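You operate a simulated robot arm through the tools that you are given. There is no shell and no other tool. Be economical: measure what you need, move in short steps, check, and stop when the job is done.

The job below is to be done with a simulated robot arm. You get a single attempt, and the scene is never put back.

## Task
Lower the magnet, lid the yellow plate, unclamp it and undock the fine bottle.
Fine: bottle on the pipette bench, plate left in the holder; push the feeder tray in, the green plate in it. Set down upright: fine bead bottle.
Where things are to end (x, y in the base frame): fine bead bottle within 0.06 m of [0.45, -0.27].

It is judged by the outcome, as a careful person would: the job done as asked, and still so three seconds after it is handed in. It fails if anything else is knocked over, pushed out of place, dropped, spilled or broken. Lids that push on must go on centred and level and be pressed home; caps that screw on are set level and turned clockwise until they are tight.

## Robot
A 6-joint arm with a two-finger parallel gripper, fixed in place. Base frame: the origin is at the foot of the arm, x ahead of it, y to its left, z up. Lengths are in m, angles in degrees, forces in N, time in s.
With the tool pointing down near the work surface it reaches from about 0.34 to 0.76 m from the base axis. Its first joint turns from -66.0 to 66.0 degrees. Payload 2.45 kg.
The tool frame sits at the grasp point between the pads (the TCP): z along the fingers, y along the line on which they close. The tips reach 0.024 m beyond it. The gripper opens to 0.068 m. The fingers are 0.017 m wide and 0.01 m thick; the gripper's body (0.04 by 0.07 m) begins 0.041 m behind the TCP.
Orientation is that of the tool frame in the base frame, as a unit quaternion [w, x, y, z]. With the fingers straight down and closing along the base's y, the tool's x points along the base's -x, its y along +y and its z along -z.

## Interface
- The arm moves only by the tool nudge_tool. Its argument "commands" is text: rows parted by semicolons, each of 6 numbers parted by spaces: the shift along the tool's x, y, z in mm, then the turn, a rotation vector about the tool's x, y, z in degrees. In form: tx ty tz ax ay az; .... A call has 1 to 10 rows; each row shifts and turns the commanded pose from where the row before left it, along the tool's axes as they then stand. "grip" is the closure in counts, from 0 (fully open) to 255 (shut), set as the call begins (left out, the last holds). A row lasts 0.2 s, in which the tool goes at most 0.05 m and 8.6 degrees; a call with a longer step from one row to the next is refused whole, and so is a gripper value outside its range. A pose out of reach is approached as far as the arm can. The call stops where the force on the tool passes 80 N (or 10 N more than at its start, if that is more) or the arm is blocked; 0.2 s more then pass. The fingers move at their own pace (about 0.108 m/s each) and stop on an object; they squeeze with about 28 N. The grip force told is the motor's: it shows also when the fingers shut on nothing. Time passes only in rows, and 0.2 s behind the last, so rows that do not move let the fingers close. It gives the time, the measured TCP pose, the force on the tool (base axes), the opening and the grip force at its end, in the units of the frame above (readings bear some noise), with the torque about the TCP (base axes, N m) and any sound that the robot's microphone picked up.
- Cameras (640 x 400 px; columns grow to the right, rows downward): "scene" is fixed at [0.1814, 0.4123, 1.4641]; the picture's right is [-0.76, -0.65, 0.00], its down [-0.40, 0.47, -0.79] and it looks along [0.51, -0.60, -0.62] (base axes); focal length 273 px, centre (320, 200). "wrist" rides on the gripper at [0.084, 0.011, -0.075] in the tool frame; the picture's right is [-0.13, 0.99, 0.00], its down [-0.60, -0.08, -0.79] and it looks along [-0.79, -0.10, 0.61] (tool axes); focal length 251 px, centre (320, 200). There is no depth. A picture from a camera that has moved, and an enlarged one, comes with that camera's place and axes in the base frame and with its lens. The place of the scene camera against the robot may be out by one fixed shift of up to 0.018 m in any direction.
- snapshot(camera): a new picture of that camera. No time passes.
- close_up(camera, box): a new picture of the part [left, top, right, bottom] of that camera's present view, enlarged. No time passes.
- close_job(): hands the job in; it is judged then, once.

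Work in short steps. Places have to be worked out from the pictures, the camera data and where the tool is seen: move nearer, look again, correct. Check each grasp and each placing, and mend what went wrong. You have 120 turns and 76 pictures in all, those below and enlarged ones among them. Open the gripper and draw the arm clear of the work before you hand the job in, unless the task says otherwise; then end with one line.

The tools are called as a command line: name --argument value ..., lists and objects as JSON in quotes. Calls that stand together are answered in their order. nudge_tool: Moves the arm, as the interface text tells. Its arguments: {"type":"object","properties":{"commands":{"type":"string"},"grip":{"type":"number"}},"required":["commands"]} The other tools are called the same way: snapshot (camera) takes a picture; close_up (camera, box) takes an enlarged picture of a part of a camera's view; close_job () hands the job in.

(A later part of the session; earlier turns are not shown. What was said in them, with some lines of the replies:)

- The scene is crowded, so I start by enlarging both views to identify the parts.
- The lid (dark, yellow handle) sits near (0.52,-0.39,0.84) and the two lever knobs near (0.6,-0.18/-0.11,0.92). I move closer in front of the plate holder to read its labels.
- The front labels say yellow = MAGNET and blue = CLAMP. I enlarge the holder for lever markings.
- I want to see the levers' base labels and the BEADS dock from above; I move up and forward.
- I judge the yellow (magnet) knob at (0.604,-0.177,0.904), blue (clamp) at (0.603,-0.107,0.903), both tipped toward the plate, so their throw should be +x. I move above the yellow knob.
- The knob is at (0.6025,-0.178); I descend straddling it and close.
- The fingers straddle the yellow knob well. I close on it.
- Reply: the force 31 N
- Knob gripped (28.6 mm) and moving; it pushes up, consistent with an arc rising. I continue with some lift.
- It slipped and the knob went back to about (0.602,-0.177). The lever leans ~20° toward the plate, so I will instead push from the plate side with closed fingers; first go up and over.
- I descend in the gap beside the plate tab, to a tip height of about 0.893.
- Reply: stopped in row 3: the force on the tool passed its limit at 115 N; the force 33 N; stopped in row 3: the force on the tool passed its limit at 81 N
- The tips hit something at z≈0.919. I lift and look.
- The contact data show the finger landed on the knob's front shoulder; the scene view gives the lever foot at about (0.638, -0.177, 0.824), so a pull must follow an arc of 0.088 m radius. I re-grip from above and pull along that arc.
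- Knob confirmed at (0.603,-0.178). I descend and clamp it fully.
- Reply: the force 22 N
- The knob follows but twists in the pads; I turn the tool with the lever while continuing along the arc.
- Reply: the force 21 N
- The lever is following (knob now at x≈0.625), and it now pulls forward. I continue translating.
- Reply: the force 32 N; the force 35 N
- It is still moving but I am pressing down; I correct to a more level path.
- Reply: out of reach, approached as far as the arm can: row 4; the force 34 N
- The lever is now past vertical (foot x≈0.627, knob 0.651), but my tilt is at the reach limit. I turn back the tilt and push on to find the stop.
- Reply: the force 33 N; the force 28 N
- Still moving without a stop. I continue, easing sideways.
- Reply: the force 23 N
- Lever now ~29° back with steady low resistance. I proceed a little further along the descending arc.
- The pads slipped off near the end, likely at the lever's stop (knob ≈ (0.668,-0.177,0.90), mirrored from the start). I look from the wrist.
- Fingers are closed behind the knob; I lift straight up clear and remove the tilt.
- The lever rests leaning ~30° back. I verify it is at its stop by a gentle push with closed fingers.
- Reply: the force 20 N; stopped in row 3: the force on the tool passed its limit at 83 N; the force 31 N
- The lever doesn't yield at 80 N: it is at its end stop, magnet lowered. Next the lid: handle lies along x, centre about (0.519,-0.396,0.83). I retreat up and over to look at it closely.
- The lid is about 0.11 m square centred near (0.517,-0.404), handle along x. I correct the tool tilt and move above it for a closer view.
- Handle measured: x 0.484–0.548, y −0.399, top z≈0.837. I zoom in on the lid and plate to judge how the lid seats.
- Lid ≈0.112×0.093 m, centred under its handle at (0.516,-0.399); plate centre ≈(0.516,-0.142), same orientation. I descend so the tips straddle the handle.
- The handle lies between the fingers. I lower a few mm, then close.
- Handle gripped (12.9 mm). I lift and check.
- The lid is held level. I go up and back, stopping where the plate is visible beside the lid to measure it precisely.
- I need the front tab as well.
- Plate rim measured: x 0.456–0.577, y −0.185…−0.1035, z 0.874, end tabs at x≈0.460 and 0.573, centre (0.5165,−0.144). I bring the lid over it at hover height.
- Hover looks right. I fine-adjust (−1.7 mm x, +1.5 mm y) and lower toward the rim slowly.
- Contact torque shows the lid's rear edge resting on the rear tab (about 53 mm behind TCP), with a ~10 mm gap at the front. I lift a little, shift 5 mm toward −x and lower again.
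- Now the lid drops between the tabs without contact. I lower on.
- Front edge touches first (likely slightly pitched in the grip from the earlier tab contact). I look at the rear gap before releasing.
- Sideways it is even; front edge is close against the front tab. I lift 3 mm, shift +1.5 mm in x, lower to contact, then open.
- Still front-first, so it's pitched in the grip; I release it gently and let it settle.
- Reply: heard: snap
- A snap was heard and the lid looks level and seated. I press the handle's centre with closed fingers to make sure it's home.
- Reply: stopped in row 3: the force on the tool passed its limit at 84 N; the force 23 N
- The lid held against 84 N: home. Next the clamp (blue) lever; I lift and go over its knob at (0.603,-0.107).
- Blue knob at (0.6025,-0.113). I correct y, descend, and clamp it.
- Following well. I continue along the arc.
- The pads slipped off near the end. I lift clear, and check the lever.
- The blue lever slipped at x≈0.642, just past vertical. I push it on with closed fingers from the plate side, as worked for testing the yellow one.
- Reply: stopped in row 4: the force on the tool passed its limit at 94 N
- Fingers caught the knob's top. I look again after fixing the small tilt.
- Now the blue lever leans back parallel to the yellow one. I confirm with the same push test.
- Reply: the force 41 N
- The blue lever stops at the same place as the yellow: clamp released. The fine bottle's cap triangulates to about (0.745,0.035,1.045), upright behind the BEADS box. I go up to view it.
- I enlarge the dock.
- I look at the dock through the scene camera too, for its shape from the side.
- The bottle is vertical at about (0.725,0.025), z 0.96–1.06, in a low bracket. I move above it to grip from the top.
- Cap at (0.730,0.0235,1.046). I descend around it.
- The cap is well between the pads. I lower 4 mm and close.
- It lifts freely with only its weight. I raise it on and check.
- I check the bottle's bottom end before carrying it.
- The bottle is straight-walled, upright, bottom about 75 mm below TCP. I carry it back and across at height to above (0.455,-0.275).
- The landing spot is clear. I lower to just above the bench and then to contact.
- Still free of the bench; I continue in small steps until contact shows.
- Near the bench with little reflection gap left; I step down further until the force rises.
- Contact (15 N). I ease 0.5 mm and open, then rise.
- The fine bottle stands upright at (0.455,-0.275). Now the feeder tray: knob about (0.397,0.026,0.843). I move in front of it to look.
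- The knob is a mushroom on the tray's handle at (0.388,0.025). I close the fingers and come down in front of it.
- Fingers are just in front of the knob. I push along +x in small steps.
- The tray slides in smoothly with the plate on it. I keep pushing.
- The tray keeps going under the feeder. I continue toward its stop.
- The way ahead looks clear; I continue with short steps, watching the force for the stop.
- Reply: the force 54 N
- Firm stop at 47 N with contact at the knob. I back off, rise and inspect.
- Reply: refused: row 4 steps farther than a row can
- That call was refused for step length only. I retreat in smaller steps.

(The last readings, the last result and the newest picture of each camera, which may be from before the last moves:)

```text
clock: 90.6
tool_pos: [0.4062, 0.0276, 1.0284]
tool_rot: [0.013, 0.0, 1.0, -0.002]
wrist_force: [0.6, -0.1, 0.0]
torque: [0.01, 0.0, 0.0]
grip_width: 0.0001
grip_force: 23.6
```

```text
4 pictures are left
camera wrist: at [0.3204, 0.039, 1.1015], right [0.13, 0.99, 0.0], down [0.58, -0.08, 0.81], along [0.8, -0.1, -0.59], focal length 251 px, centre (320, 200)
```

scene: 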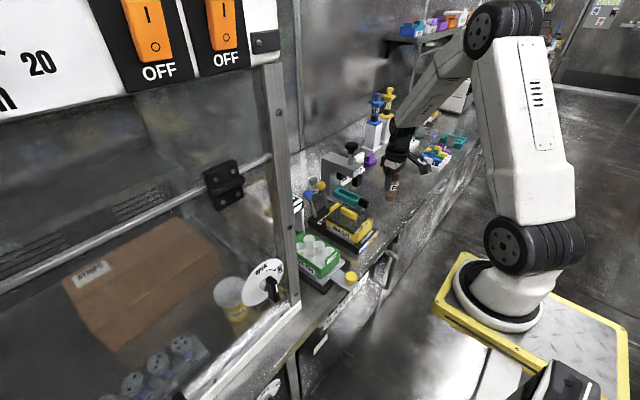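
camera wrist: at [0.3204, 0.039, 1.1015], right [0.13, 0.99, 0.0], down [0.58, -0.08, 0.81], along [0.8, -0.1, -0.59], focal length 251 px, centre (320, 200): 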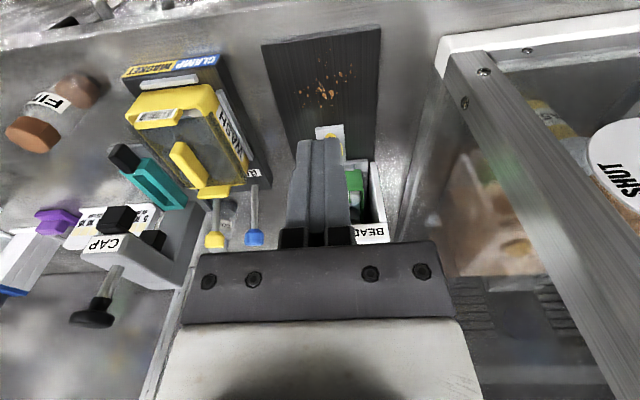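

The tray with the green plate is in under the feeder. I open the gripper, draw the arm up clear, and take a final look.

nudge_tool --commands "0 0 -40 0 1.5 0;0 0 -40 0 0 0;0 -20 -40 0 0 0;0 -20 -40 0 0 0;0 0 0 0 0 0" --grip 0

snapshot --camera "wrist"

close_up --camera "scene" --box '[270, 140, 420, 280]'

```text
clock: 91.8
tool_pos: [0.4061, -0.0131, 1.1884]
tool_rot: [0.001, 0.0, 1.0, -0.001]
wrist_force: [0.0, -0.5, 0.5]
torque: [0.0, 0.0, 0.0]
grip_width: 0.0682
grip_force: 0.0
```

```text
3 pictures are left
camera wrist: at [0.3219, -0.0007, 1.265], right [0.13, 0.99, 0.0], down [0.6, -0.08, 0.79], along [0.79, -0.1, -0.61], focal length 251 px, centre (320, 200)
```

wrist: 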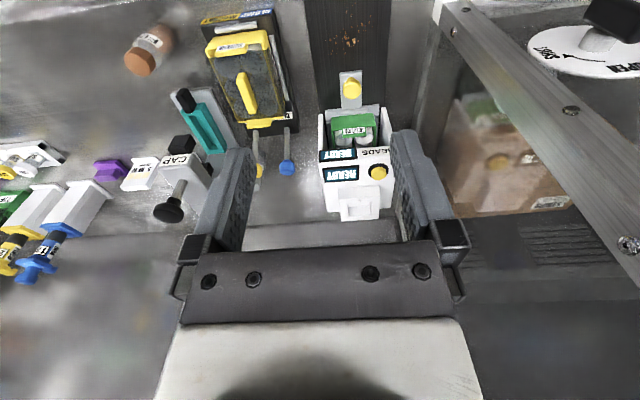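

```text
2.86 times, centred on (345, 210) of scene
camera zoom: at [0.1814, 0.4123, 1.4641], right [-0.76, -0.65, 0.0], down [-0.4, 0.47, -0.79], along [0.51, -0.6, -0.62], focal length 781 px, centre (249, 171)
```

zoom: 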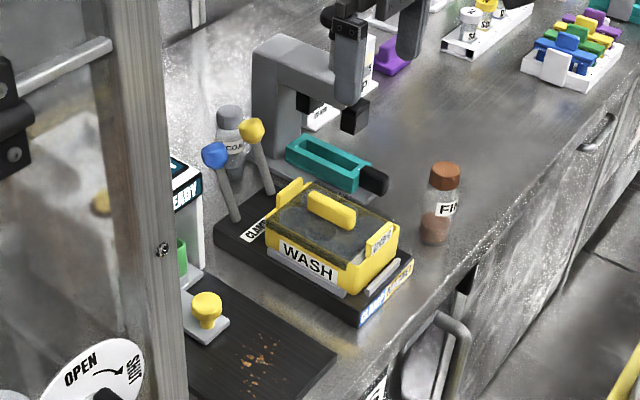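

Everything appears in place; one last enlarged check of the lid's seating.

close_up --camera "scene" --box '[315, 190, 385, 250]'

```text
6.67 times, centred on (350, 220) of scene
camera zoom: at [0.1814, 0.4123, 1.4641], right [-0.76, -0.65, 0.0], down [-0.4, 0.47, -0.79], along [0.51, -0.6, -0.62], focal length 1823 px, centre (120, 67)
```

zoom: 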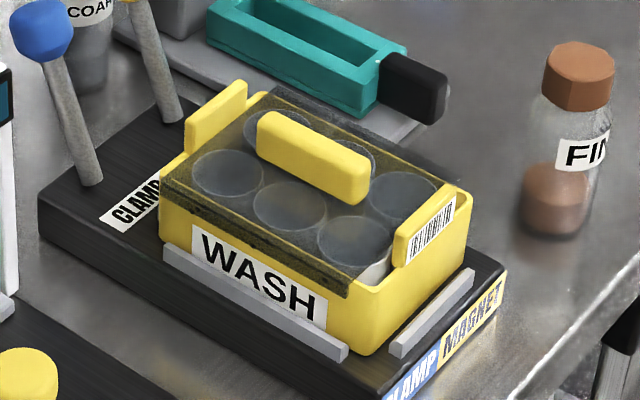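

The lid sits flat between both tabs, the levers are thrown, the bottle stands upright, the tray is in, and the arm is clear. I hand in.

close_job

```text
The job is handed in.
```

The job is handed in: magnet lowered, yellow plate lidded, unclamped and left in its holder, fine bottle upright at about (0.455, -0.275), and the feeder tray pushed in with the green plate in it.
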